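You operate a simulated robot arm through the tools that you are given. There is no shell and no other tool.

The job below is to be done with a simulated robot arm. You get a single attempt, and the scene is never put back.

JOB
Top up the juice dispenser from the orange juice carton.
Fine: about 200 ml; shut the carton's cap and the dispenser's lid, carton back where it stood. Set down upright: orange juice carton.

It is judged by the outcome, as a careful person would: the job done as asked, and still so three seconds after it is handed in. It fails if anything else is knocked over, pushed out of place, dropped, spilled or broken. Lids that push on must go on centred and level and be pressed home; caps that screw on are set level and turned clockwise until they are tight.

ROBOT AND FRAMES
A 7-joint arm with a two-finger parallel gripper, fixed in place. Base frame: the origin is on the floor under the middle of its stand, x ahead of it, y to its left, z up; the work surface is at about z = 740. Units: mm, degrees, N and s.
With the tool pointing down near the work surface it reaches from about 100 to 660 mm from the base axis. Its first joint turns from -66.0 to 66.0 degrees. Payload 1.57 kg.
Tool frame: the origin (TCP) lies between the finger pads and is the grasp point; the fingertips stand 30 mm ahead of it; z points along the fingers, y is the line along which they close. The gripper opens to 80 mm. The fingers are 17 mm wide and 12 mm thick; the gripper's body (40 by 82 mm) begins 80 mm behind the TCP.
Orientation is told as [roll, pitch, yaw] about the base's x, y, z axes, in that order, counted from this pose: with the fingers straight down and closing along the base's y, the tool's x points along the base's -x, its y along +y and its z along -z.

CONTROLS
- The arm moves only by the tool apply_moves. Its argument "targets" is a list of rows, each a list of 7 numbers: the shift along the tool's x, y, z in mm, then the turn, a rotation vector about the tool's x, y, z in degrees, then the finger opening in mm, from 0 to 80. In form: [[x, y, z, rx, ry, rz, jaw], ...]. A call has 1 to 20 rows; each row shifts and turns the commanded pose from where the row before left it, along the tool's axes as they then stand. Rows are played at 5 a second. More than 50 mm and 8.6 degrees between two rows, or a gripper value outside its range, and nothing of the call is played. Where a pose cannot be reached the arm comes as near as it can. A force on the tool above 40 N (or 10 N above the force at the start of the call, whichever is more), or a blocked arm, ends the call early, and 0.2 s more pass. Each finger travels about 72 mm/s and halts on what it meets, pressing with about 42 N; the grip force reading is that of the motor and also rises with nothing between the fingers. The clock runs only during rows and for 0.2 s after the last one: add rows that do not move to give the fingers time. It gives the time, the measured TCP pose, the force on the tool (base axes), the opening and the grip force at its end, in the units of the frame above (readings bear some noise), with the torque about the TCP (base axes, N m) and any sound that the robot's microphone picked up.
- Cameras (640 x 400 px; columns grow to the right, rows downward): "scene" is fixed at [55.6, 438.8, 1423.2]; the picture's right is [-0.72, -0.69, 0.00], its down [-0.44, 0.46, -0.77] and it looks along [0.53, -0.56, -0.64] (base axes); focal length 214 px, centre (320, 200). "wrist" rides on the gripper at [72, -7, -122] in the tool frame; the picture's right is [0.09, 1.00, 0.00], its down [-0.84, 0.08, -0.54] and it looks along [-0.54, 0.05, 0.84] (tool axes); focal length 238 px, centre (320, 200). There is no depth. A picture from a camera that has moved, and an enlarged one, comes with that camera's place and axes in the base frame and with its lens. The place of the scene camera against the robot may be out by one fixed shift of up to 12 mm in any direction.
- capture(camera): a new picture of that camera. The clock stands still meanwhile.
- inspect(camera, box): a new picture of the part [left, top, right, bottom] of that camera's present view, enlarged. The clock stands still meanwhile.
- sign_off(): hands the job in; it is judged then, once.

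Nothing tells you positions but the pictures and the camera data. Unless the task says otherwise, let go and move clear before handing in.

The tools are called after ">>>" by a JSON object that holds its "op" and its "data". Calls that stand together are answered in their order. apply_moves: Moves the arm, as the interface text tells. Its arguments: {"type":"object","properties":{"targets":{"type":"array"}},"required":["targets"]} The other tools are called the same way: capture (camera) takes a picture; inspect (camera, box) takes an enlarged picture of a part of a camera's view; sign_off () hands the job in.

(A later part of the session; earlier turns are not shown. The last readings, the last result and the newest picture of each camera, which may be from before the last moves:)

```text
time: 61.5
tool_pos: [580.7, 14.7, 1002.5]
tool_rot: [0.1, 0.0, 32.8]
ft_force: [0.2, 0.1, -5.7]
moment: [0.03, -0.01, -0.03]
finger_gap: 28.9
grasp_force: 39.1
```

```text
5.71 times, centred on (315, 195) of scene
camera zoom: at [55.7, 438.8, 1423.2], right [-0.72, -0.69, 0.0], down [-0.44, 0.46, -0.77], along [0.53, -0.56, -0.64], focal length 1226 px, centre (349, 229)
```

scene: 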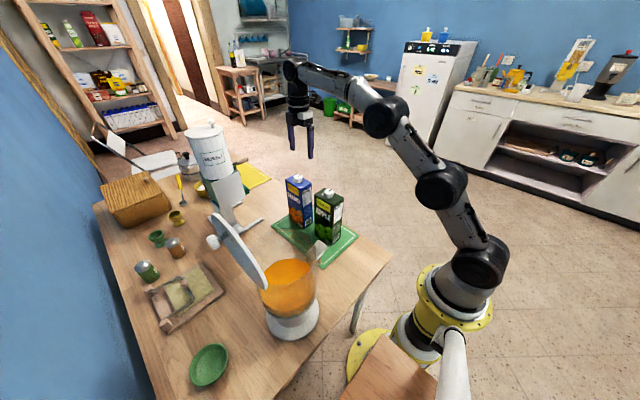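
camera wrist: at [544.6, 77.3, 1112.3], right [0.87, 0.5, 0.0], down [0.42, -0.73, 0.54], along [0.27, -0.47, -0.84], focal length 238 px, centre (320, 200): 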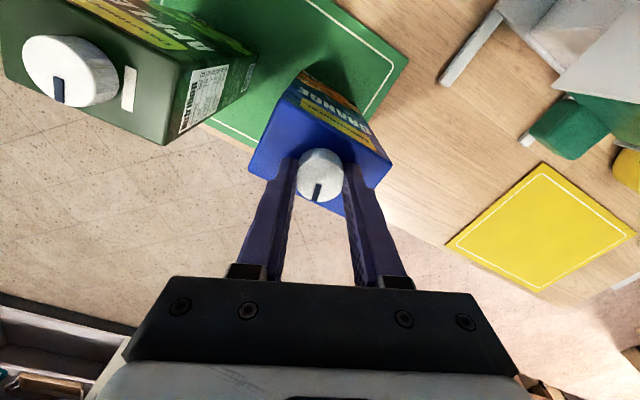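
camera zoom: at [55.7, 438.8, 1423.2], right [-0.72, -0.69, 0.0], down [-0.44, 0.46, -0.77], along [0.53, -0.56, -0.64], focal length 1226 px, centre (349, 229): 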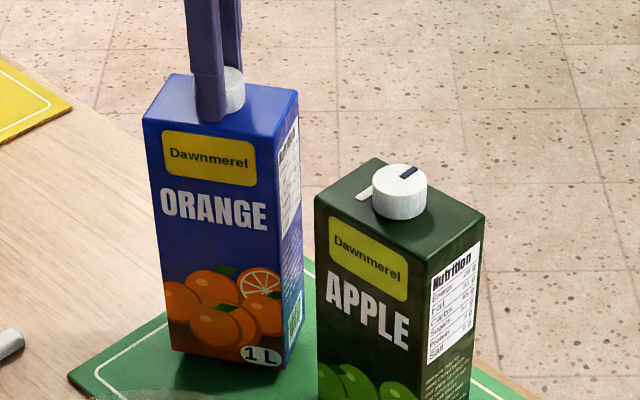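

The carton lifts with the cap, so it is still threaded; it weighs only about 5.7 N (roughly half full). I'll set it back down and press until I feel about 10–15 N, then keep unscrewing.

>>> {"op": "apply_moves", "data": {"targets": [[0, 0, 2.5, 0, 0, 0, 20], [0, 0, 2.5, 0, 0, 0, 20], [0, 0, 2.5, 0, 0, 0, 20], [0, 0, 2.5, 0, 0, 0, 20], [0, 0, 2, 0, 0, 0, 20], [0, 0, 0, 0, 0, 0, 20]]}}

>>> {"op": "inspect", "data": {"camera": "scene", "box": [280, 160, 350, 230]}}

```text
time: 62.9
tool_pos: [581.1, 15.3, 990.9]
tool_rot: [0.1, 0.0, 32.6]
ft_force: [-0.2, 0.4, -7.0]
moment: [-0.03, 0.01, 0.01]
finger_gap: 29.1
grasp_force: 38.9
```

```text
5.71 times, centred on (315, 195) of scene
camera zoom: at [55.7, 438.8, 1423.2], right [-0.72, -0.69, 0.0], down [-0.44, 0.46, -0.77], along [0.53, -0.56, -0.64], focal length 1226 px, centre (349, 229)
```

zoom: 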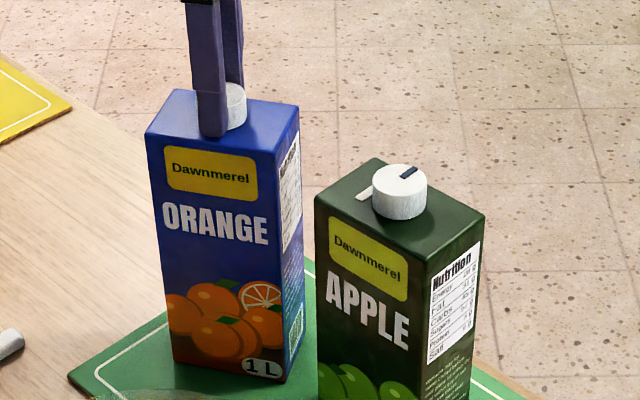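

>>> {"op": "apply_moves", "data": {"targets": [[0, 0, 0.7, 0, 0, 0, 20], [0, 0, 0.7, 0, 0, 0, 20], [0, 0, 0, 0, 0, 0, 20]]}}

```text
time: 63.7
tool_pos: [579.4, 15.2, 989.7]
tool_rot: [0.0, 0.1, 32.7]
ft_force: [-1.8, -0.7, -0.3]
moment: [-0.15, 0.37, 0.07]
finger_gap: 29.2
grasp_force: 38.7
```

>>> {"op": "apply_moves", "data": {"targets": [[0, 0, 0.6, 0, 0, 0, 20], [0, 0, 0.6, 0, 0, 0, 20], [0, 0, 0, 0, 0, 0, 20]]}}

```text
time: 64.5
tool_pos: [580.1, 15.1, 989.3]
tool_rot: [-0.1, -0.2, 32.7]
ft_force: [-2.3, -1.1, 10.3]
moment: [-0.41, 0.68, 0.02]
finger_gap: 29.5
grasp_force: 39.1
```

Pressing with about 10 N now. Turning counter-clockwise slowly.

>>> {"op": "apply_moves", "data": {"targets": [[0, 0, 0, 0, 0, -3, 20], [0, 0, 0, 0, 0, -3, 20], [0, 0, 0, 0, 0, -3, 20], [0, 0, 0, 0, 0, -3, 20], [0, 0, 0, 0, 0, -3, 20], [0, 0, 0, 0, 0, -3, 20]]}}

>>> {"op": "inspect", "data": {"camera": "wrist", "box": [240, 90, 400, 230]}}

>>> {"op": "inspect", "data": {"camera": "scene", "box": [280, 160, 350, 230]}}

```text
time: 65.9
tool_pos: [581.0, 15.2, 990.2]
tool_rot: [0.0, -0.2, 50.8]
ft_force: [0.6, 1.2, 20.2]
moment: [0.27, -0.21, -0.02]
finger_gap: 28.9
grasp_force: 38.7
```

```text
2.86 times, centred on (320, 160) of wrist
camera zoom: at [540.1, -45.5, 1111.6], right [-0.83, 0.56, 0.0], down [0.47, 0.7, 0.55], along [0.31, 0.45, -0.84], focal length 681 px, centre (320, 314)
```

zoom: 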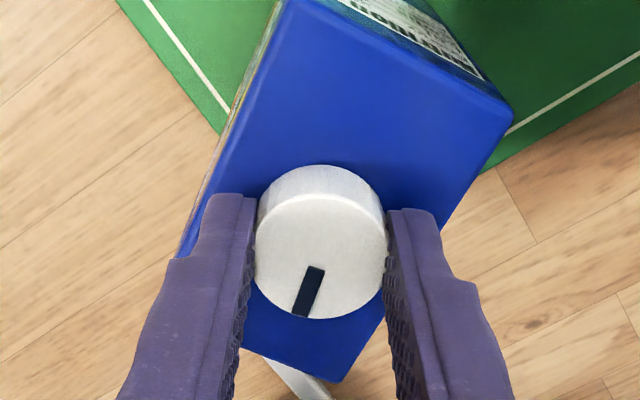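

```text
5.71 times, centred on (315, 195) of scene
camera zoom: at [55.2, 438.8, 1423.2], right [-0.72, -0.69, 0.0], down [-0.44, 0.46, -0.77], along [0.53, -0.56, -0.64], focal length 1226 px, centre (349, 229)
```

zoom: 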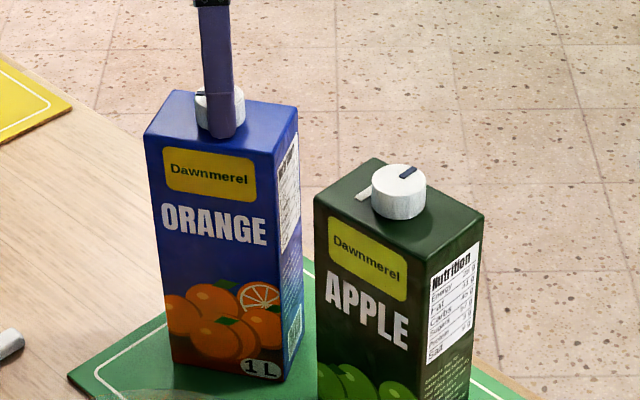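

Now the carton holds still and only the cap turns; the force rises as the cap climbs its thread. I'll continue, easing up slightly as I go.

>>> {"op": "apply_moves", "data": {"targets": [[0, 0, -0.15, 0, 0, -3, 20], [0, 0, -0.1, 0, 0, -3, 20], [0, 0, -0.1, 0, 0, -3, 20], [0, 0, -0.1, 0, 0, -3, 20], [0, 0, -0.1, 0, 0, -3, 20], [0, 0, -0.1, 0, 0, -3, 20], [0, 0, -0.1, 0, 0, -3, 20], [0, 0, -0.1, 0, 0, -3, 20]]}}

```text
time: 67.7
tool_pos: [580.4, 14.7, 989.8]
tool_rot: [0.0, 0.1, 74.8]
ft_force: [2.2, 1.2, 16.5]
moment: [0.23, -0.17, 0.03]
finger_gap: 29.1
grasp_force: 38.9
```

>>> {"op": "apply_moves", "data": {"targets": [[0, 0, -0.15, 0, 0, -3, 20], [0, 0, -0.15, 0, 0, -3, 20], [0, 0, -0.1, 0, 0, -3, 20], [0, 0, -0.1, 0, 0, -3, 20], [0, 0, -0.1, 0, 0, -3, 20], [0, 0, -0.1, 0, 0, -3, 20], [0, 0, -0.1, 0, 0, -3, 20], [0, 0, -0.1, 0, 0, -3, 20]]}}

>>> {"op": "inspect", "data": {"camera": "wrist", "box": [240, 90, 400, 230]}}

>>> {"op": "inspect", "data": {"camera": "scene", "box": [280, 160, 350, 230]}}

```text
time: 69.5
tool_pos: [579.8, 14.8, 989.4]
tool_rot: [0.1, -0.2, 98.8]
ft_force: [0.9, -0.4, 10.7]
moment: [-0.17, -0.06, -0.03]
finger_gap: 29.1
grasp_force: 38.3
```

```text
2.86 times, centred on (320, 160) of wrist
camera zoom: at [597.8, -56.3, 1111.5], right [-0.97, -0.24, 0.0], down [-0.2, 0.81, 0.54], along [-0.13, 0.53, -0.84], focal length 681 px, centre (320, 314)
```

zoom: 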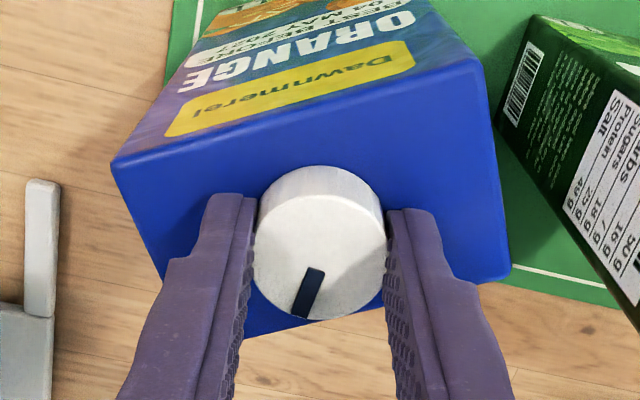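

```text
5.71 times, centred on (315, 195) of scene
camera zoom: at [55.4, 438.8, 1423.2], right [-0.72, -0.69, 0.0], down [-0.44, 0.46, -0.77], along [0.53, -0.56, -0.64], focal length 1226 px, centre (349, 229)
```

zoom: 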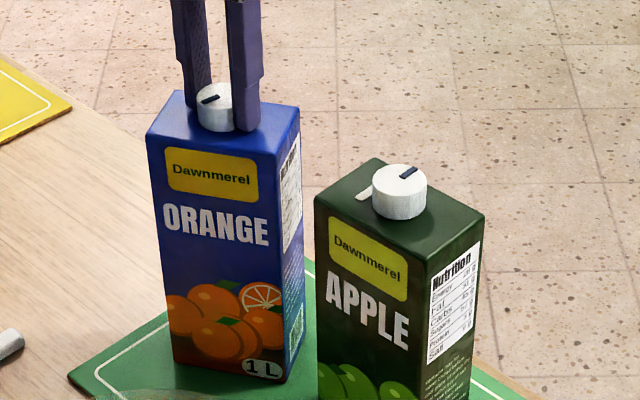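

Carton steady. Continuing counter-clockwise.

>>> {"op": "apply_moves", "data": {"targets": [[0, 0, -0.05, 0, 0, -3, 20], [0, 0, -0.05, 0, 0, -3, 20], [0, 0, -0.1, 0, 0, -3, 20], [0, 0, -0.1, 0, 0, -3, 20], [0, 0, -0.1, 0, 0, -3, 20], [0, 0, -0.1, 0, 0, -3, 20], [0, 0, -0.1, 0, 0, -3, 20], [0, 0, -0.1, 0, 0, -3, 20]]}}

```text
time: 71.3
tool_pos: [580.2, 15.5, 989.1]
tool_rot: [0.1, -0.2, 122.9]
ft_force: [1.7, -2.6, -0.2]
moment: [-0.4, -0.29, 0.02]
finger_gap: 29.3
grasp_force: 38.6
```

The axial force has vanished. I'll test-lift a few millimetres.

>>> {"op": "apply_moves", "data": {"targets": [[0, 0, -1, 0, 0, 0, 20], [0, 0, -1, 0, 0, 0, 20], [0, 0, -1, 0, 0, 0, 20], [0, 0, 0, 0, 0, 0, 20]]}}

>>> {"op": "inspect", "data": {"camera": "scene", "box": [280, 160, 350, 230]}}

```text
time: 72.3
tool_pos: [580.8, 15.3, 993.5]
tool_rot: [0.1, -0.2, 122.8]
ft_force: [-0.3, -0.1, -6.5]
moment: [0.01, 0.0, 0.01]
finger_gap: 29.1
grasp_force: 38.9
```

```text
5.71 times, centred on (315, 195) of scene
camera zoom: at [55.7, 438.8, 1423.2], right [-0.72, -0.69, 0.0], down [-0.44, 0.46, -0.77], along [0.53, -0.56, -0.64], focal length 1226 px, centre (349, 229)
```

zoom: 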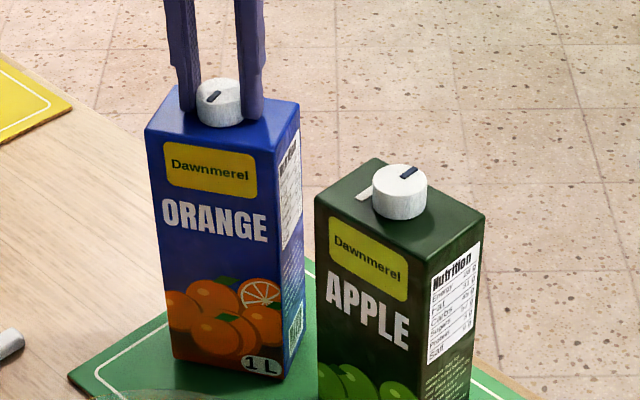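

Still threaded. I'll set it down, press lightly and keep turning.

>>> {"op": "apply_moves", "data": {"targets": [[0, 0, 1.5, 0, 0, 0, 20], [0, 0, 1.5, 0, 0, 0, 20], [0, 0, 0.6, 0, 0, 0, 20], [0, 0, 0.3, 0, 0, 0, 20], [0, 0, 0, 0, 0, 0, 20]]}}

```text
time: 73.5
tool_pos: [580.4, 14.3, 989.6]
tool_rot: [0.0, -0.1, 122.7]
ft_force: [-0.5, 0.9, -4.0]
moment: [0.04, 0.06, -0.02]
finger_gap: 29.1
grasp_force: 38.2
```

>>> {"op": "apply_moves", "data": {"targets": [[0, 0, 0.6, 0, 0, 0, 20], [0, 0, 0.6, 0, 0, 0, 20], [0, 0, 0, 0, 0, 0, 20]]}}

```text
time: 74.3
tool_pos: [579.5, 15.5, 989.2]
tool_rot: [0.0, 0.1, 122.7]
ft_force: [1.1, -0.8, 3.4]
moment: [0.15, 0.2, 0.02]
finger_gap: 29.1
grasp_force: 39.2
```

>>> {"op": "apply_moves", "data": {"targets": [[0, 0, 0.5, 0, 0, 0, 20], [0, 0, 0, 0, 0, -3, 20], [0, 0, 0, 0, 0, -3, 20], [0, 0, 0, 0, 0, -3, 20], [0, 0, 0, 0, 0, -3, 20], [0, 0, 0, 0, 0, -3, 20], [0, 0, 0, 0, 0, -3, 20], [0, 0, 0, 0, 0, -3, 20], [0, 0, 0, 0, 0, -3, 20]]}}

>>> {"op": "inspect", "data": {"camera": "scene", "box": [280, 160, 350, 230]}}

>>> {"op": "inspect", "data": {"camera": "wrist", "box": [240, 90, 400, 230]}}

```text
time: 76.3
tool_pos: [580.9, 15.6, 988.6]
tool_rot: [-0.1, -0.1, 146.7]
ft_force: [0.2, 0.4, 12.4]
moment: [-0.01, -0.08, -0.38]
finger_gap: 29.1
grasp_force: 39.2
```

```text
5.71 times, centred on (315, 195) of scene
camera zoom: at [55.3, 438.8, 1423.2], right [-0.72, -0.69, 0.0], down [-0.44, 0.46, -0.77], along [0.53, -0.56, -0.64], focal length 1226 px, centre (349, 229)
```

zoom: 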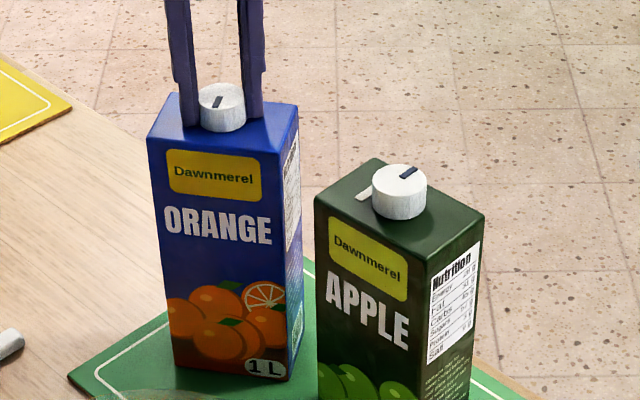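

```text
2.86 times, centred on (320, 160) of wrist
camera zoom: at [644.1, -19.4, 1110.4], right [-0.47, -0.88, 0.0], down [-0.74, 0.39, 0.54], along [-0.48, 0.25, -0.84], focal length 681 px, centre (320, 314)
```

zoom: 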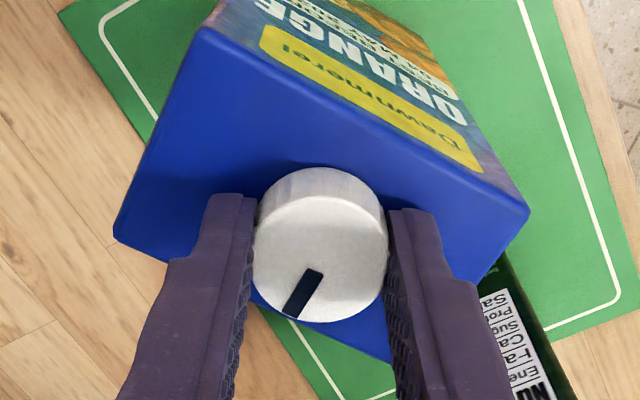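

There is now a resisting torque of 0.38 N·m, and the cap slipped slightly in the pads. I'll test-lift again to see whether it is off the thread.

>>> {"op": "apply_moves", "data": {"targets": [[0, 0, -1, 0, 0, 0, 20], [0, 0, -1, 0, 0, 0, 20], [0, 0, -1, 0, 0, 0, 20], [0, 0, -1, 0, 0, 0, 20], [0, 0, 0, 0, 0, 0, 20]]}}

>>> {"op": "inspect", "data": {"camera": "scene", "box": [280, 160, 350, 230]}}

```text
time: 77.5
tool_pos: [580.7, 14.4, 991.3]
tool_rot: [0.0, -0.4, 146.8]
ft_force: [-0.1, -0.9, -5.9]
moment: [0.01, 0.01, 0.0]
finger_gap: 29.1
grasp_force: 38.9
```

```text
5.71 times, centred on (315, 195) of scene
camera zoom: at [55.7, 438.8, 1423.2], right [-0.72, -0.69, 0.0], down [-0.44, 0.46, -0.77], along [0.53, -0.56, -0.64], focal length 1226 px, centre (349, 229)
```

zoom: 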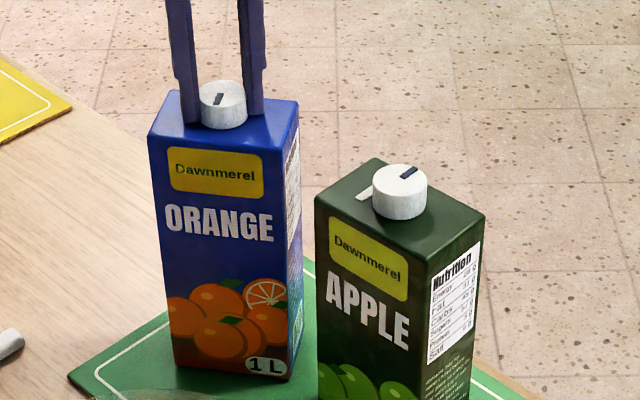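

Still attached, so it needs more turns. I'll set it down, release, wind the wrist back and take a second bite.

>>> {"op": "apply_moves", "data": {"targets": [[0, 0, 1.5, 0, 0, 0, 20], [0, 0, 1.5, 0, 0, 0, 20], [0, 0, 0.8, 0, 0, 0, 20], [0, 0, 0, 0, 0, 0, 20]]}}

```text
time: 78.5
tool_pos: [581.1, 14.8, 988.6]
tool_rot: [-0.1, 0.0, 146.7]
ft_force: [0.5, 1.0, -2.2]
moment: [0.07, 0.15, 0.03]
finger_gap: 28.8
grasp_force: 38.8
```

>>> {"op": "apply_moves", "data": {"targets": [[0, 0, 0.3, 0, 0, 0, 20], [0, 0, 0, 0, 0, 0, 40], [0, 0, 0, 0, 0, 0, 60], [0, 0, -20, 0, 0, 0, 60], [0, 0, -20, 0, 0, 0, 60], [0, 0, 0, 0, 0, 8.5, 60], [0, 0, 0, 0, 0, 8.5, 60], [0, 0, 0, 0, 0, 8.5, 60], [0, 0, 0, 0, 0, 8.5, 60], [0, 0, 0, 0, 0, 8.5, 60], [0, 0, 0, 0, 0, 8.5, 60], [0, 0, 0, 0, 0, 8.5, 60], [0, 0, 0, 0, 0, 8.5, 60], [0, 0, 0, 0, 0, 8.5, 60], [0, 0, 0, 0, 0, 8.5, 60], [0, 0, 0, 0, 0, 8.5, 60], [0, 0, 0, 0, 0, 8.5, 60], [0, 0, 0, 0, 0, 8.5, 60], [0, 0, 0, 0, 0, 8.5, 60], [0, 0, 0, 0, 0, 8.5, 60]]}}

>>> {"op": "inspect", "data": {"camera": "wrist", "box": [220, 60, 420, 230]}}

>>> {"op": "inspect", "data": {"camera": "scene", "box": [280, 160, 350, 230]}}

```text
time: 82.7
tool_pos: [580.4, 15.0, 1028.4]
tool_rot: [0.1, 0.0, 19.0]
ft_force: [0.6, -0.1, -0.8]
moment: [0.01, 0.0, 0.0]
finger_gap: 60.2
grasp_force: 0.1
```

```text
2.35 times, centred on (320, 145) of wrist
camera zoom: at [514.3, -15.8, 1149.7], right [-0.41, 0.91, 0.0], down [0.77, 0.35, 0.54], along [0.49, 0.22, -0.84], focal length 561 px, centre (320, 329)
```

zoom: 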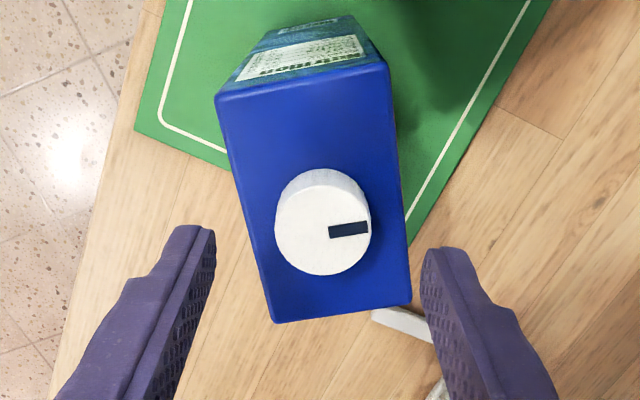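

```text
5.71 times, centred on (315, 195) of scene
camera zoom: at [55.6, 438.8, 1423.2], right [-0.72, -0.69, 0.0], down [-0.44, 0.46, -0.77], along [0.53, -0.56, -0.64], focal length 1226 px, centre (349, 229)
```

zoom: 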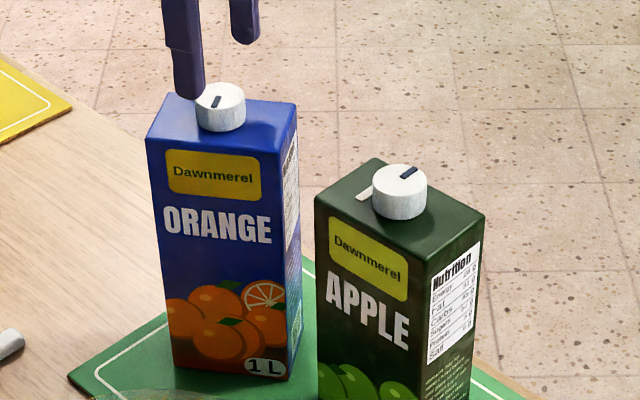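

Net cap turn so far is about 180° relative to the carton, carton yaw about 28°. Winding back further for the next bite.

>>> {"op": "apply_moves", "data": {"targets": [[0, 0, 0, 0, 0, 8.5, 60], [0, 0, 0, 0, 0, 8.5, 60], [0, 0, 0, 0, 0, 8.5, 60], [0, 0, 0, 0, 0, 8.5, 60], [0, 0, 0, 0, 0, 8.5, 60], [0, 0, 0, 0, 0, 8.5, 60], [0, 0, 0, 0, 0, 8.5, 60], [0, 0, 0, 0, 0, 8.5, 60], [0, 0, 0, 0, 0, 8.5, 60], [0, 0, 0, 0, 0, 8.5, 60], [0, 0, 0, 0, 0, 8.5, 60], [0, 0, 0, 0, 0, 8.5, 60], [0, 0, 0, 0, 0, 0, 60]]}}

>>> {"op": "inspect", "data": {"camera": "wrist", "box": [240, 80, 400, 200]}}

>>> {"op": "inspect", "data": {"camera": "scene", "box": [295, 165, 325, 190]}}

```text
time: 85.5
tool_pos: [579.8, 16.7, 1028.5]
tool_rot: [-0.1, -0.1, -82.9]
ft_force: [-0.1, 0.9, 0.9]
moment: [0.05, 0.0, 0.0]
finger_gap: 60.1
grasp_force: 0.1
```

```text
3.33 times, centred on (320, 140) of wrist
camera zoom: at [564.8, 85.3, 1150.2], right [0.98, 0.21, 0.0], down [0.18, -0.82, 0.54], along [0.12, -0.53, -0.84], focal length 794 px, centre (320, 400)
```

zoom: 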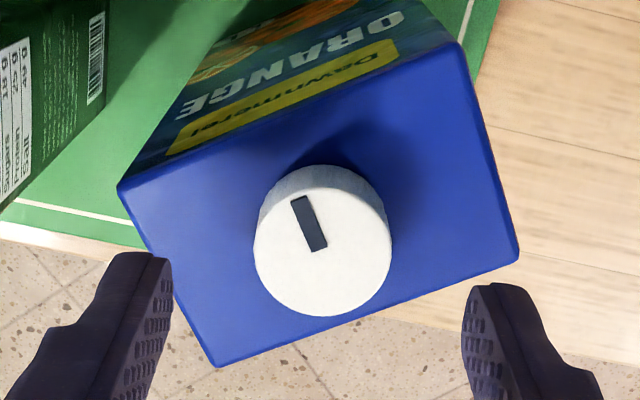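

```text
16.00 times, centred on (310, 178) of scene
camera zoom: at [55.6, 438.8, 1423.2], right [-0.72, -0.69, 0.0], down [-0.44, 0.46, -0.77], along [0.53, -0.56, -0.64], focal length 3432 px, centre (480, 560)
```

zoom: 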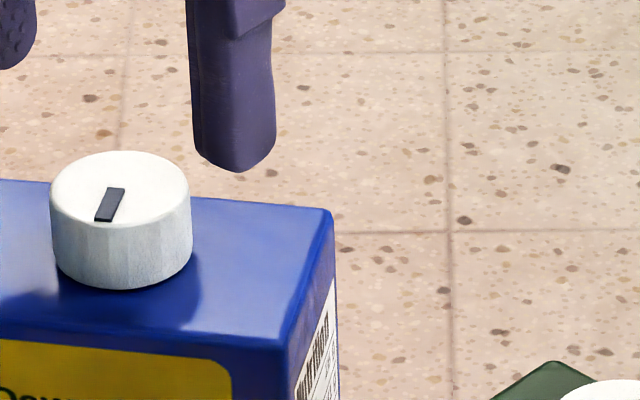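

The cap has risen slightly. Going down for the second bite.

>>> {"op": "apply_moves", "data": {"targets": [[0, 0, 20, 0, 0, 0, 60], [0, 0, 18.5, 0, 0, 0, 60], [0, 0, 0, 0, 0, 0, 45], [0, 0, 0, 0, 0, 0, 30], [0, 0, 0, 0, 0, 0, 20], [0, 0, 0, 0, 0, 0, 20], [0, 0, 0.5, 0, 0, 0, 20], [0, 0, 0, 0, 0, 0, 20]]}}

```text
time: 87.3
tool_pos: [580.6, 14.9, 988.8]
tool_rot: [0.0, 0.0, -82.9]
ft_force: [0.8, 0.0, 1.6]
moment: [0.01, -0.01, 0.03]
finger_gap: 29.2
grasp_force: 38.6
```

>>> {"op": "apply_moves", "data": {"targets": [[0, 0, 0.6, 0, 0, 0, 20], [0, 0, 0.4, 0, 0, 0, 20], [0, 0, 0, 0, 0, 0, 20]]}}

```text
time: 88.1
tool_pos: [580.2, 16.1, 988.9]
tool_rot: [0.1, 0.2, -82.8]
ft_force: [0.1, 1.9, 8.2]
moment: [0.3, 0.07, -0.02]
finger_gap: 29.3
grasp_force: 38.7
```

Pressing with about 8 N; turning counter-clockwise again in slow steps.

>>> {"op": "apply_moves", "data": {"targets": [[0, 0, 0, 0, 0, -3, 20], [0, 0, 0, 0, 0, -3, 20], [0, 0, 0, 0, 0, -3, 20], [0, 0, 0, 0, 0, -3, 20], [0, 0, 0, 0, 0, -3, 20], [0, 0, 0, 0, 0, -3, 20], [0, 0, -0.1, 0, 0, -3, 20], [0, 0, -0.1, 0, 0, -3, 20], [0, 0, -0.1, 0, 0, -3, 20], [0, 0, -0.1, 0, 0, -3, 20]]}}

>>> {"op": "inspect", "data": {"camera": "wrist", "box": [240, 80, 400, 200]}}

>>> {"op": "inspect", "data": {"camera": "scene", "box": [280, 160, 350, 230]}}

```text
time: 90.3
tool_pos: [580.7, 15.2, 987.3]
tool_rot: [-0.2, 0.1, -52.8]
ft_force: [0.5, -0.8, 4.2]
moment: [-0.15, -0.12, -0.19]
finger_gap: 29.2
grasp_force: 38.9
```

```text
3.33 times, centred on (320, 140) of wrist
camera zoom: at [531.6, 67.9, 1110.1], right [0.74, 0.68, 0.0], down [0.57, -0.62, 0.54], along [0.36, -0.4, -0.84], focal length 794 px, centre (320, 400)
```

zoom: 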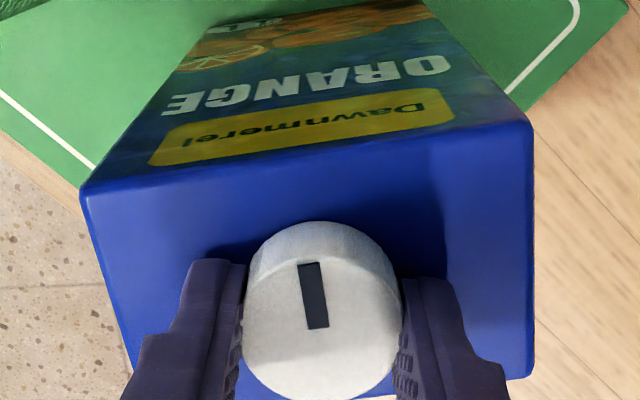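

```text
5.71 times, centred on (315, 195) of scene
camera zoom: at [55.5, 438.8, 1423.2], right [-0.72, -0.69, 0.0], down [-0.44, 0.46, -0.77], along [0.53, -0.56, -0.64], focal length 1226 px, centre (349, 229)
```

zoom: 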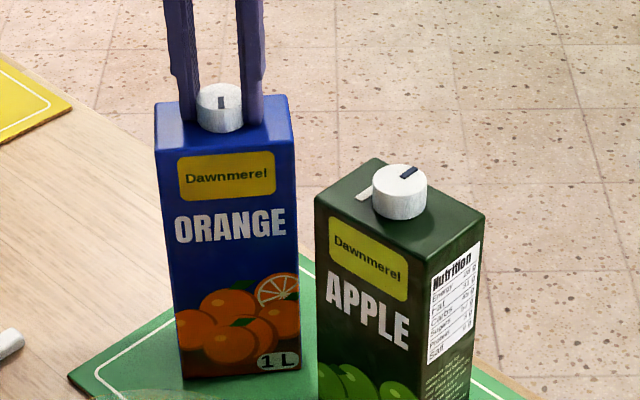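

The carton was dragged along this time; my fingertips are probably touching the carton's top. I'll re-grip a few millimetres higher so I press only through the cap.

>>> {"op": "apply_moves", "data": {"targets": [[0, 0, 0, 0, 0, 0, 40], [0, 0, 0, 0, 0, 0, 45], [0, 0, -6.5, 0, 0, 0, 45], [0, 0, 0, 0, 0, 0, 45]]}}

>>> {"op": "inspect", "data": {"camera": "scene", "box": [292, 165, 327, 195]}}

>>> {"op": "inspect", "data": {"camera": "wrist", "box": [240, 80, 400, 220]}}

```text
time: 91.3
tool_pos: [580.1, 14.2, 994.6]
tool_rot: [0.0, 0.1, -52.8]
ft_force: [0.3, -0.5, 0.9]
moment: [0.02, 0.02, -0.01]
finger_gap: 45.0
grasp_force: 0.1
```

```text
13.33 times, centred on (310, 180) of scene
camera zoom: at [55.6, 438.8, 1423.2], right [-0.72, -0.69, 0.0], down [-0.44, 0.46, -0.77], along [0.53, -0.56, -0.64], focal length 2860 px, centre (460, 467)
```

zoom: 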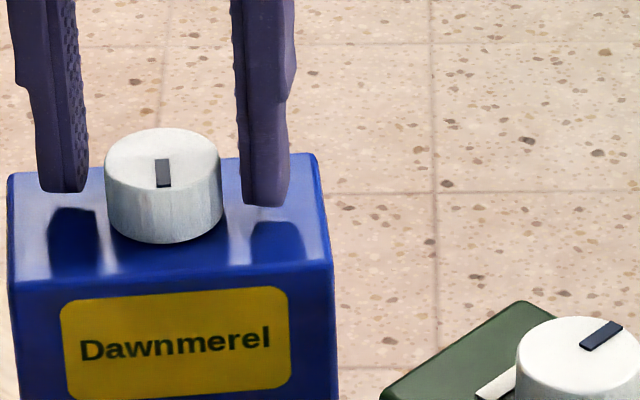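

```text
2.86 times, centred on (320, 150) of wrist
camera zoom: at [531.7, 67.4, 1116.5], right [0.74, 0.68, 0.0], down [0.57, -0.62, 0.54], along [0.36, -0.4, -0.84], focal length 681 px, centre (320, 343)
```

zoom: 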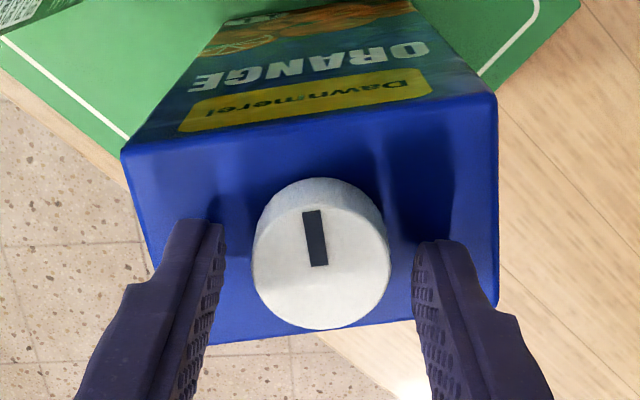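

The cap now sits exactly 180° from its closed mark and resists further turning. I'll grip it again higher up and lift to see whether it comes off here.

>>> {"op": "apply_moves", "data": {"targets": [[0, 0, 0, 0, 0, 0, 30], [0, 0, 0, 0, 0, 0, 20], [0, 0, 0, 0, 0, 0, 20], [0, 0, -2, 0, 0, 0, 20], [0, 0, -2, 0, 0, 0, 20], [0, 0, -2, 0, 0, 0, 20], [0, 0, 0, 0, 0, 0, 20]]}}

>>> {"op": "inspect", "data": {"camera": "scene", "box": [280, 160, 350, 230]}}

>>> {"op": "inspect", "data": {"camera": "scene", "box": [292, 165, 327, 195]}}

```text
time: 92.9
tool_pos: [580.5, 14.4, 1001.0]
tool_rot: [0.0, 0.1, -52.7]
ft_force: [-0.2, 0.0, -6.2]
moment: [-0.02, -0.05, -0.02]
finger_gap: 29.3
grasp_force: 38.9
```

```text
5.71 times, centred on (315, 195) of scene
camera zoom: at [55.7, 438.8, 1423.2], right [-0.72, -0.69, 0.0], down [-0.44, 0.46, -0.77], along [0.53, -0.56, -0.64], focal length 1226 px, centre (349, 229)
```

zoom: 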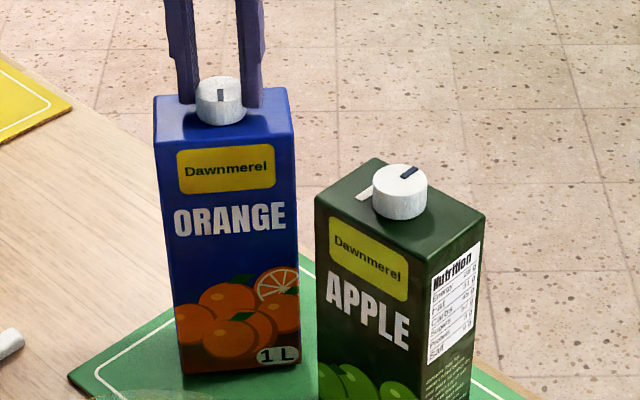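

```text
13.33 times, centred on (310, 180) of scene
camera zoom: at [55.7, 438.8, 1423.2], right [-0.72, -0.69, 0.0], down [-0.44, 0.46, -0.77], along [0.53, -0.56, -0.64], focal length 2860 px, centre (460, 467)
```

zoom: 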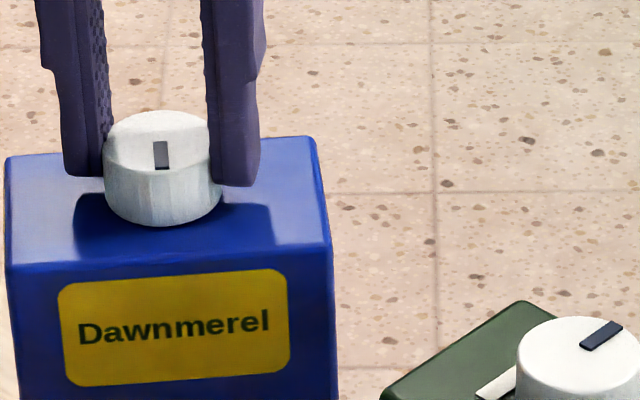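

Still held by its thread. I'll set it down and press through the cap only (fingertips now well above the carton top), then turn and watch the torque.

>>> {"op": "apply_moves", "data": {"targets": [[0, 0, 2, 0, 0, 0, 20], [0, 0, 2, 0, 0, 0, 20], [0, 0, 2, 0, 0, 0, 20], [0, 0, 0.5, 0, 0, 0, 20], [0, 0, 0, 0, 0, 0, 20]]}}

```text
time: 94.1
tool_pos: [581.5, 15.8, 994.5]
tool_rot: [0.0, 0.0, -52.8]
ft_force: [-1.3, -1.2, -1.9]
moment: [-0.06, 0.03, -0.03]
finger_gap: 29.2
grasp_force: 38.3
```

>>> {"op": "apply_moves", "data": {"targets": [[0, 0, 0.5, 0, 0, 0, 20], [0, 0, 0.5, 0, 0, 0, 20], [0, 0, 0.4, 0, 0, 0, 20], [0, 0, 0, 0, 0, 0, 20]]}}

```text
time: 95.1
tool_pos: [579.9, 16.0, 993.6]
tool_rot: [0.2, -0.1, -52.8]
ft_force: [-3.0, 0.0, 14.8]
moment: [0.5, 0.58, -0.05]
finger_gap: 29.3
grasp_force: 38.9
```

Pressing with about 15 N through the cap. Turning 12° now.

>>> {"op": "apply_moves", "data": {"targets": [[0, 0, 0, 0, 0, -3, 20], [0, 0, 0, 0, 0, -3, 20], [0, 0, 0, 0, 0, -3, 20], [0, 0, 0, 0, 0, -3, 20]]}}

>>> {"op": "inspect", "data": {"camera": "wrist", "box": [240, 80, 400, 220]}}

>>> {"op": "inspect", "data": {"camera": "scene", "box": [280, 160, 350, 230]}}

```text
time: 96.1
tool_pos: [579.3, 17.1, 992.8]
tool_rot: [0.2, -0.1, -40.7]
ft_force: [-0.9, 1.0, 16.7]
moment: [0.0, 0.0, -0.36]
finger_gap: 29.3
grasp_force: 38.9
```

```text
2.86 times, centred on (320, 150) of wrist
camera zoom: at [521.3, 56.8, 1116.1], right [0.58, 0.81, 0.0], down [0.68, -0.49, 0.54], along [0.44, -0.31, -0.84], focal length 681 px, centre (320, 343)
```

zoom: 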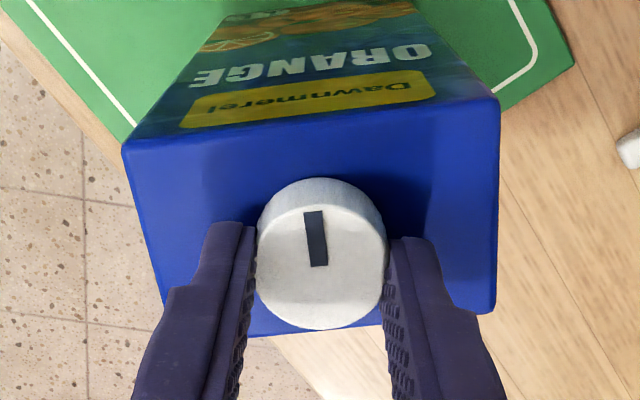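

```text
5.71 times, centred on (315, 195) of scene
camera zoom: at [55.2, 438.8, 1423.2], right [-0.72, -0.69, 0.0], down [-0.44, 0.46, -0.77], along [0.53, -0.56, -0.64], focal length 1226 px, centre (349, 229)
```

zoom: 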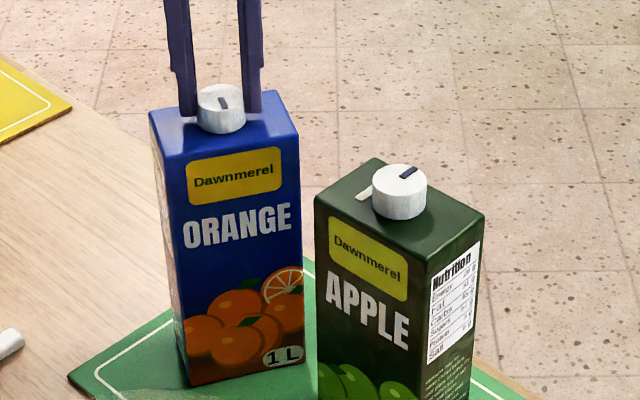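

The carton turned rigidly with the cap and the torque stays at 0.36 N·m, so something stops the cap at 180°. I'll ease off the press and turn back a little to feel whether it is a stop or jamming.

>>> {"op": "apply_moves", "data": {"targets": [[0, 0, 0, 0, 0, 2, 20], [0, 0, 0, 0, 0, 2, 20], [0, 0, 0, 0, 0, 2, 20], [0, 0, 0, 0, 0, 2, 20], [0, 0, 0, 0, 0, 0, 20]]}}

>>> {"op": "inspect", "data": {"camera": "wrist", "box": [240, 80, 400, 220]}}

```text
time: 97.3
tool_pos: [580.9, 15.3, 994.7]
tool_rot: [0.1, 0.0, -48.9]
ft_force: [-1.0, -0.2, 20.8]
moment: [0.11, 0.12, 0.0]
finger_gap: 29.4
grasp_force: 39.3
```

```text
2.86 times, centred on (320, 150) of wrist
camera zoom: at [528.0, 64.5, 1115.8], right [0.69, 0.72, 0.0], down [0.61, -0.58, 0.54], along [0.39, -0.37, -0.84], focal length 681 px, centre (320, 343)
```

zoom: 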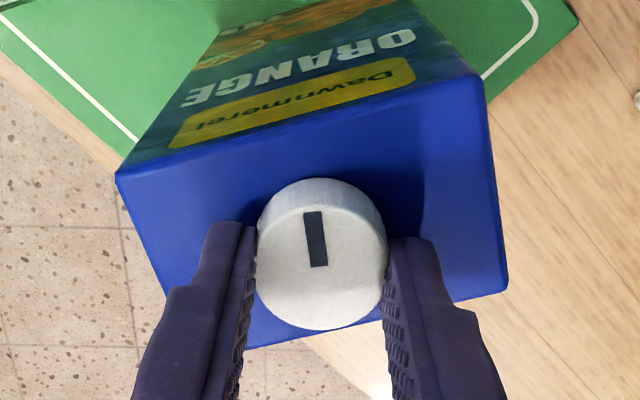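

Turning back is free, so the cap has a hard stop at 180° open and stays attached even when the carton hangs from it. It looks like a captive twist cap, so I'll return it to the full-open stop, let go, and look at the carton.

>>> {"op": "apply_moves", "data": {"targets": [[0, 0, -0.8, 0, 0, 0, 20], [0, 0, -0.4, 0, 0, -3, 20], [0, 0, 0, 0, 0, -3, 20], [0, 0, 0, 0, 0, -3, 20], [0, 0, 0, 0, 0, -2, 20], [0, 0, 0, 0, 0, 0, 20]]}}

>>> {"op": "inspect", "data": {"camera": "wrist", "box": [240, 80, 400, 220]}}

```text
time: 98.7
tool_pos: [580.4, 16.0, 993.3]
tool_rot: [0.0, 0.1, -37.8]
ft_force: [-0.5, -0.4, 13.9]
moment: [-0.12, 0.01, -0.15]
finger_gap: 29.0
grasp_force: 39.5
```

```text
2.86 times, centred on (320, 150) of wrist
camera zoom: at [519.4, 53.4, 1115.9], right [0.54, 0.84, 0.0], down [0.71, -0.45, 0.54], along [0.46, -0.29, -0.84], focal length 681 px, centre (320, 343)
```

zoom: 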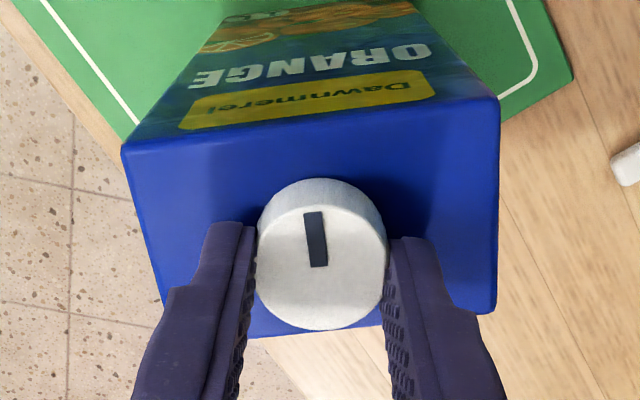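

The cap is back at its open stop. Releasing it and rising to plan the carton grasp.

>>> {"op": "apply_moves", "data": {"targets": [[0, 0, -1.2, 0, 0, 0, 20], [0, 0, 0, 0, 0, 0, 40], [0, 0, 0, 0, 0, 0, 60], [0, 0, -25, 0, 0, 0, 70], [0, 0, -25, 0, 0, 0, 80], [0, 0, -25, 0, 0, 0, 80], [0, 0, -25, 0, 0, 0, 80], [0, 0, 0, 0, 0, 0, 80]]}}

>>> {"op": "capture", "data": {"camera": "wrist"}}

>>> {"op": "inspect", "data": {"camera": "scene", "box": [260, 150, 380, 260]}}

```text
time: 100.5
tool_pos: [578.7, 15.9, 1094.6]
tool_rot: [0.0, 0.1, -37.8]
ft_force: [0.8, -0.2, -0.4]
moment: [0.02, -0.01, 0.03]
finger_gap: 79.9
grasp_force: 0.1
```

```text
taken
camera wrist: at [517.6, 52.9, 1217.1], right [0.54, 0.84, 0.0], down [0.71, -0.45, 0.54], along [0.46, -0.29, -0.84], focal length 238 px, centre (320, 200)
```

wrist: 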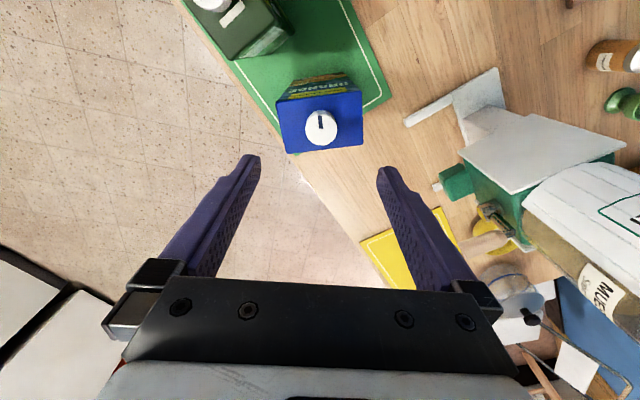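

```text
3.64 times, centred on (320, 205) of scene
camera zoom: at [55.6, 438.8, 1423.2], right [-0.72, -0.69, 0.0], down [-0.44, 0.46, -0.77], along [0.53, -0.56, -0.64], focal length 780 px, centre (320, 182)
```

zoom: 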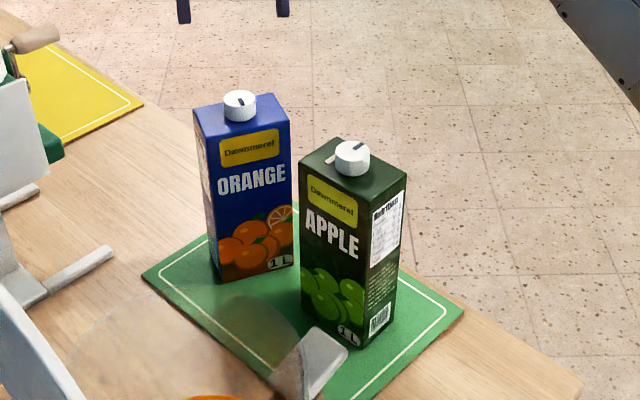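

>>> {"op": "inspect", "data": {"camera": "wrist", "box": [260, 60, 380, 165]}}

>>> {"op": "inspect", "data": {"camera": "scene", "box": [294, 170, 324, 192]}}

```text
3.81 times, centred on (320, 112) of wrist
camera zoom: at [517.6, 52.9, 1217.1], right [0.54, 0.84, 0.0], down [0.71, -0.45, 0.54], along [0.46, -0.29, -0.84], focal length 908 px, centre (320, 533)
```

zoom: 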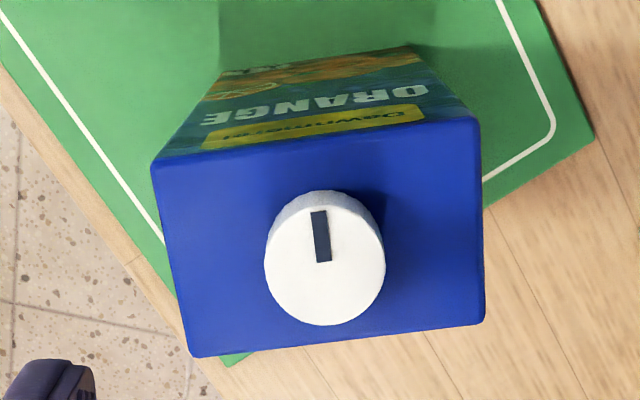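

```text
16.00 times, centred on (309, 181) of scene
camera zoom: at [55.6, 438.8, 1423.2], right [-0.72, -0.69, 0.0], down [-0.44, 0.46, -0.77], along [0.53, -0.56, -0.64], focal length 3432 px, centre (496, 504)
```

zoom: 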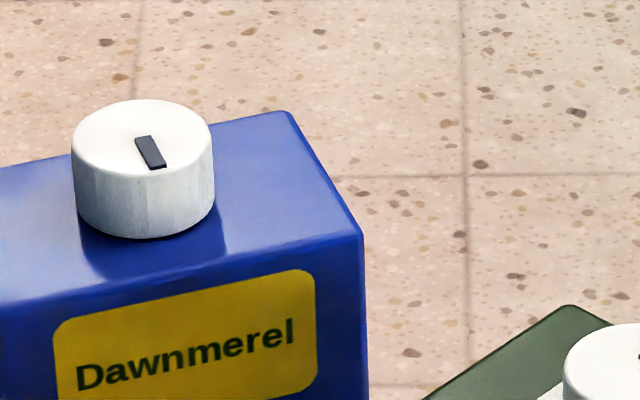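

The carton now stands at yaw ≈64.4° around (578.5, 15.7), still upright and on its spot. For pouring I plan a side grasp from the −y side and a tilt about the hand's axis; first I'll rehearse that orientation empty to check reach.

>>> {"op": "apply_moves", "data": {"targets": [[0, 0, 0, 0, 0, -8.5, 80], [0, 0, 0, 0, 0, -8.5, 80], [0, 0, 0, 0, 0, -8.5, 80], [0, 0, 0, 0, 0, -8.5, 80], [0, 0, 0, 0, 0, -8.5, 80], [0, 0, 0, 0, 0, -8.5, 80], [0, 0, 0, 0, 0, -8.5, 80], [0, 0, 0, 0, 0, -8.5, 80], [0, 0, 0, 0, 0, -8.5, 80], [0, 0, 0, 0, 0, -8.5, 80], [0, 0, 0, 0, 0, -8.5, 80], [0, 0, 0, 0, 0, -8.5, 80], [0, 0, 0, 0, -8.1, 0, 80], [0, 0, 0, 0, -8.1, 0, 80], [0, 0, 0, 0, -8.1, 0, 80], [0, 0, 0, 0, -8.1, 0, 80], [0, 0, 0, 0, -8.1, 0, 80], [0, 0, 0, 0, -8.1, 0, 80], [0, 0, 0, 0, -8.1, 0, 80], [0, 0, 0, 0, -8.1, 0, 80]]}}

>>> {"op": "capture", "data": {"camera": "scene"}}

>>> {"op": "capture", "data": {"camera": "wrist"}}

```text
time: 104.7
tool_pos: [580.4, 14.4, 1095.7]
tool_rot: [-0.1, -65.0, 64.3]
ft_force: [0.3, 0.0, -0.5]
moment: [-0.01, -0.01, 0.01]
finger_gap: 80.0
grasp_force: 0.2
```

```text
taken
```

scene: 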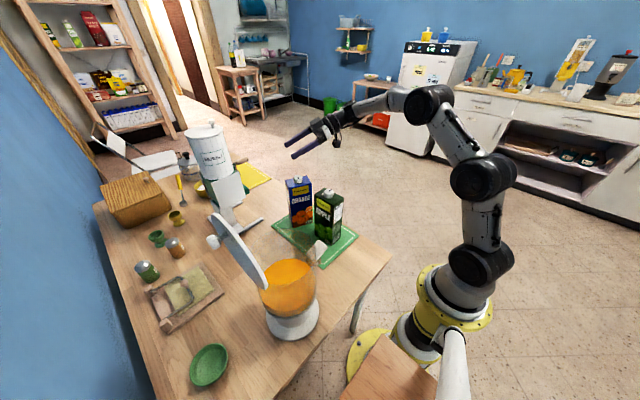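

```text
taken
camera wrist: at [524.6, -115.4, 1081.9], right [-0.91, 0.4, -0.08], down [-0.13, -0.09, 0.99], along [0.39, 0.91, 0.13], focal length 238 px, centre (320, 200)
```

wrist: 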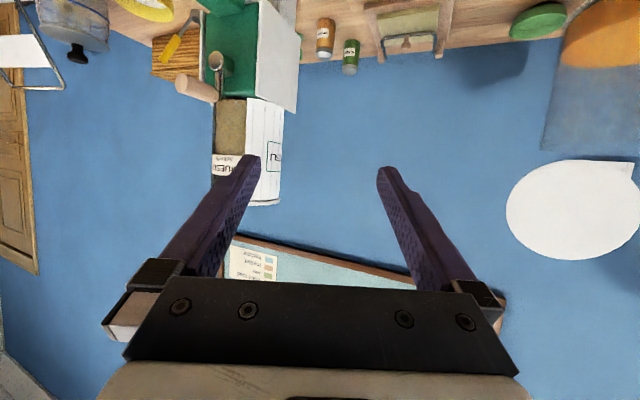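

Orientation reached. I'll rehearse the pour: travel to beside the dispenser at height, yaw to 90°, then roll.

>>> {"op": "apply_moves", "data": {"targets": [[-18.25, 30.76, 17.19, 0, 0, 0, 80], [-18.25, 30.76, 17.19, 0, 0, 0, 80], [-18.25, 30.76, 17.19, 0, 0, 0, 80], [-18.25, 30.76, 17.19, 0, 0, 0, 80], [-18.25, 30.76, 17.19, 0, 0, 0, 80], [-18.25, 30.76, 17.19, 0, 0, 0, 80], [-18.25, 30.76, 17.19, 0, 0, 0, 80], [-18.25, 30.76, 17.19, 0, 0, 0, 80], [0, 0, 0, -5.8, 0, -2.7, 80], [0, 0, 0, -5.8, 0, -2.7, 80], [0, 0, 0, -5.8, 0, -2.7, 80], [0, 0, 0, -5.8, 0, -2.7, 80], [0, 0, 0, 0, 0, 0, 80]]}}

>>> {"op": "capture", "data": {"camera": "scene"}}

```text
time: 107.5
tool_pos: [439.9, 291.8, 1168.4]
tool_rot: [0.3, -64.9, 89.6]
ft_force: [-0.7, 0.1, 0.3]
moment: [0.0, -0.02, -0.04]
finger_gap: 80.1
grasp_force: 0.0
```

```text
taken
```

scene: 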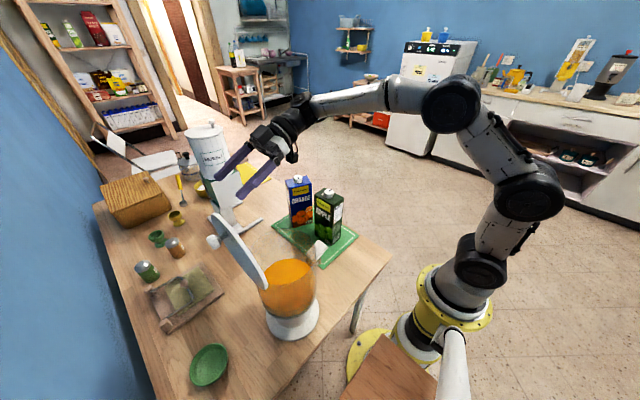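

Reachable. Now the roll, in two halves.

>>> {"op": "apply_moves", "data": {"targets": [[0, 0, 0, 3.17, 0, -6.8, 80], [0, 0, 0, 3.17, 0, -6.8, 80], [0, 0, 0, 3.17, 0, -6.8, 80], [0, 0, 0, 3.17, 0, -6.8, 80], [0, 0, 0, 3.17, 0, -6.8, 80], [0, 0, 0, 3.17, 0, -6.8, 80], [0, 0, 0, 3.17, 0, -6.8, 80], [0, 0, 0, 3.17, 0, -6.8, 80], [0, 0, 0, 3.17, 0, -6.8, 80], [0, 0, 0, 3.17, 0, -6.8, 80], [0, 0, 0, 3.17, 0, -6.8, 80], [0, 0, 0, 3.17, 0, -6.8, 80], [0, 0, 0, 3.17, 0, -6.8, 80], [0, 0, 0, 3.17, 0, -6.8, 80], [0, 0, 0, 0, 0, 0, 80]]}}

>>> {"op": "capture", "data": {"camera": "scene"}}

>>> {"op": "capture", "data": {"camera": "wrist"}}

```text
time: 110.7
tool_pos: [485.7, 313.7, 1302.8]
tool_rot: [-91.9, 5.9, 154.4]
ft_force: [-1.0, -0.2, 0.0]
moment: [0.01, -0.01, 0.01]
finger_gap: 80.3
grasp_force: 0.1
out of reach, approached as far as the arm can: row 10, 11, 12, 13, 14
```

```text
taken
```

scene: 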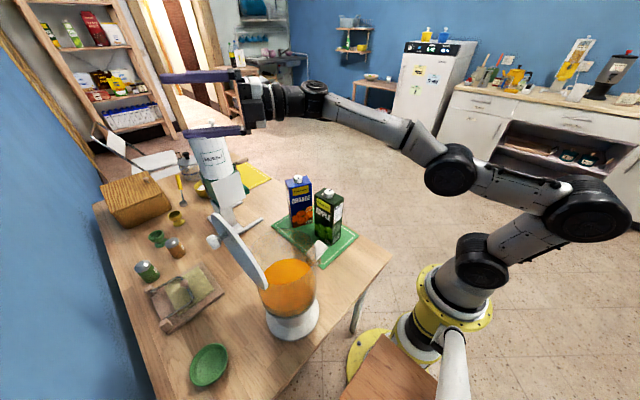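

```text
taken
camera wrist: at [496.4, 170.9, 1313.3], right [0.19, -0.06, -0.98], down [-0.97, -0.13, -0.18], along [-0.12, 0.99, -0.08], focal length 238 px, centre (320, 200)
```

wrist: 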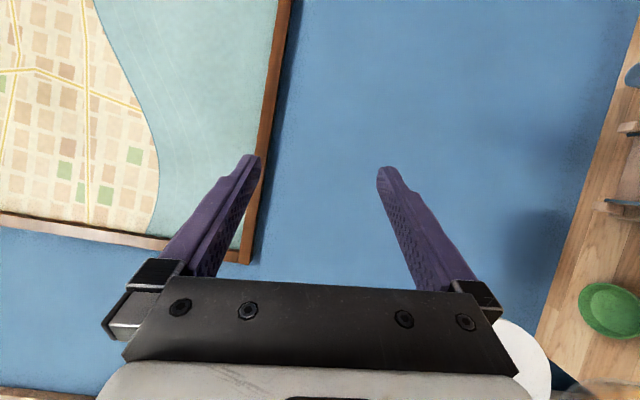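

Beyond about 67° of roll this direction is out of reach. I'll undo the roll and rehearse other wrist arrangements.

>>> {"op": "apply_moves", "data": {"targets": [[0, 0, 0, -3.17, 0, 6.8, 80], [0, 0, 0, -3.17, 0, 6.8, 80], [0, 0, 0, -3.17, 0, 6.8, 80], [0, 0, 0, -3.17, 0, 6.8, 80], [0, 0, 0, -3.17, 0, 6.8, 80], [0, 0, 0, -3.17, 0, 6.8, 80], [0, 0, 0, -3.17, 0, 6.8, 80], [0, 0, 0, -3.17, 0, 6.8, 80], [0, 0, 0, -3.17, 0, 6.8, 80], [0, 0, 0, -3.17, 0, 6.8, 80], [0, 0, 0, -3.17, 0, 6.8, 80], [0, 0, 0, -3.17, 0, 6.8, 80], [0, 0, 0, -3.17, 0, 6.8, 80], [0, 0, 0, -3.17, 0, 6.8, 80], [0, 0, 0, 0, 0, 0, 80], [0, 0, 0, 0, 0, 0, 80]]}}

>>> {"op": "capture", "data": {"camera": "scene"}}

```text
time: 114.1
tool_pos: [484.8, 312.8, 1303.5]
tool_rot: [19.9, -62.7, 71.5]
ft_force: [-0.3, -0.9, 0.3]
moment: [0.0, 0.0, -0.01]
finger_gap: 80.0
grasp_force: 0.0
```

```text
taken
```

scene: 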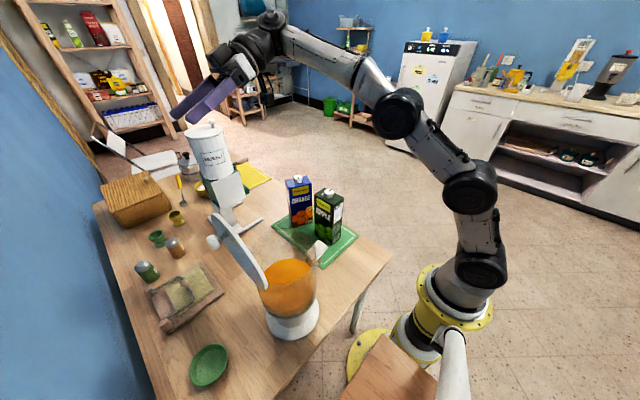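

The commanded pose was rebased there, which I'll mind from now on. I'll straighten the hand, come to a free spot in front of the dispenser, and rehearse rolling the other way.

>>> {"op": "apply_moves", "data": {"targets": [[0, 0, 0, 6.63, 0, 0, 80], [0, 0, 0, 6.63, 0, 0, 80], [0, 0, 0, 6.63, 0, 0, 80], [0, 0, 0, 0, -2.3, 0, 80], [0, 0, 0, -7.1, 0, -3.31, 80], [0, 0, 0, -7.1, 0, -3.31, 80], [0, 0, 0, -7.1, 0, -3.31, 80], [26.0, 28.1, -15.2, 0, 0, 0, 80], [26.0, 28.1, -15.2, 0, 0, 0, 80], [26.0, 28.1, -15.2, 0, 0, 0, 80], [26.0, 28.1, -15.2, 0, 0, 0, 80], [26.0, 28.1, -15.2, 0, 0, 0, 80], [26.0, 28.1, -15.2, 0, 0, 0, 80], [0, 0, 0, 0, 0, 0, 80]]}}

>>> {"op": "capture", "data": {"camera": "scene"}}

```text
time: 117.1
tool_pos: [329.6, 150.6, 1199.0]
tool_rot: [-0.2, -65.1, 95.1]
ft_force: [-0.2, -0.7, -0.6]
moment: [-0.01, -0.01, -0.01]
finger_gap: 80.3
grasp_force: 0.1
```

```text
taken
```

scene: 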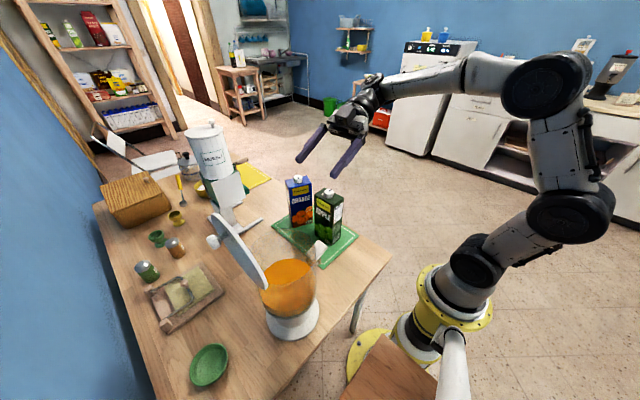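

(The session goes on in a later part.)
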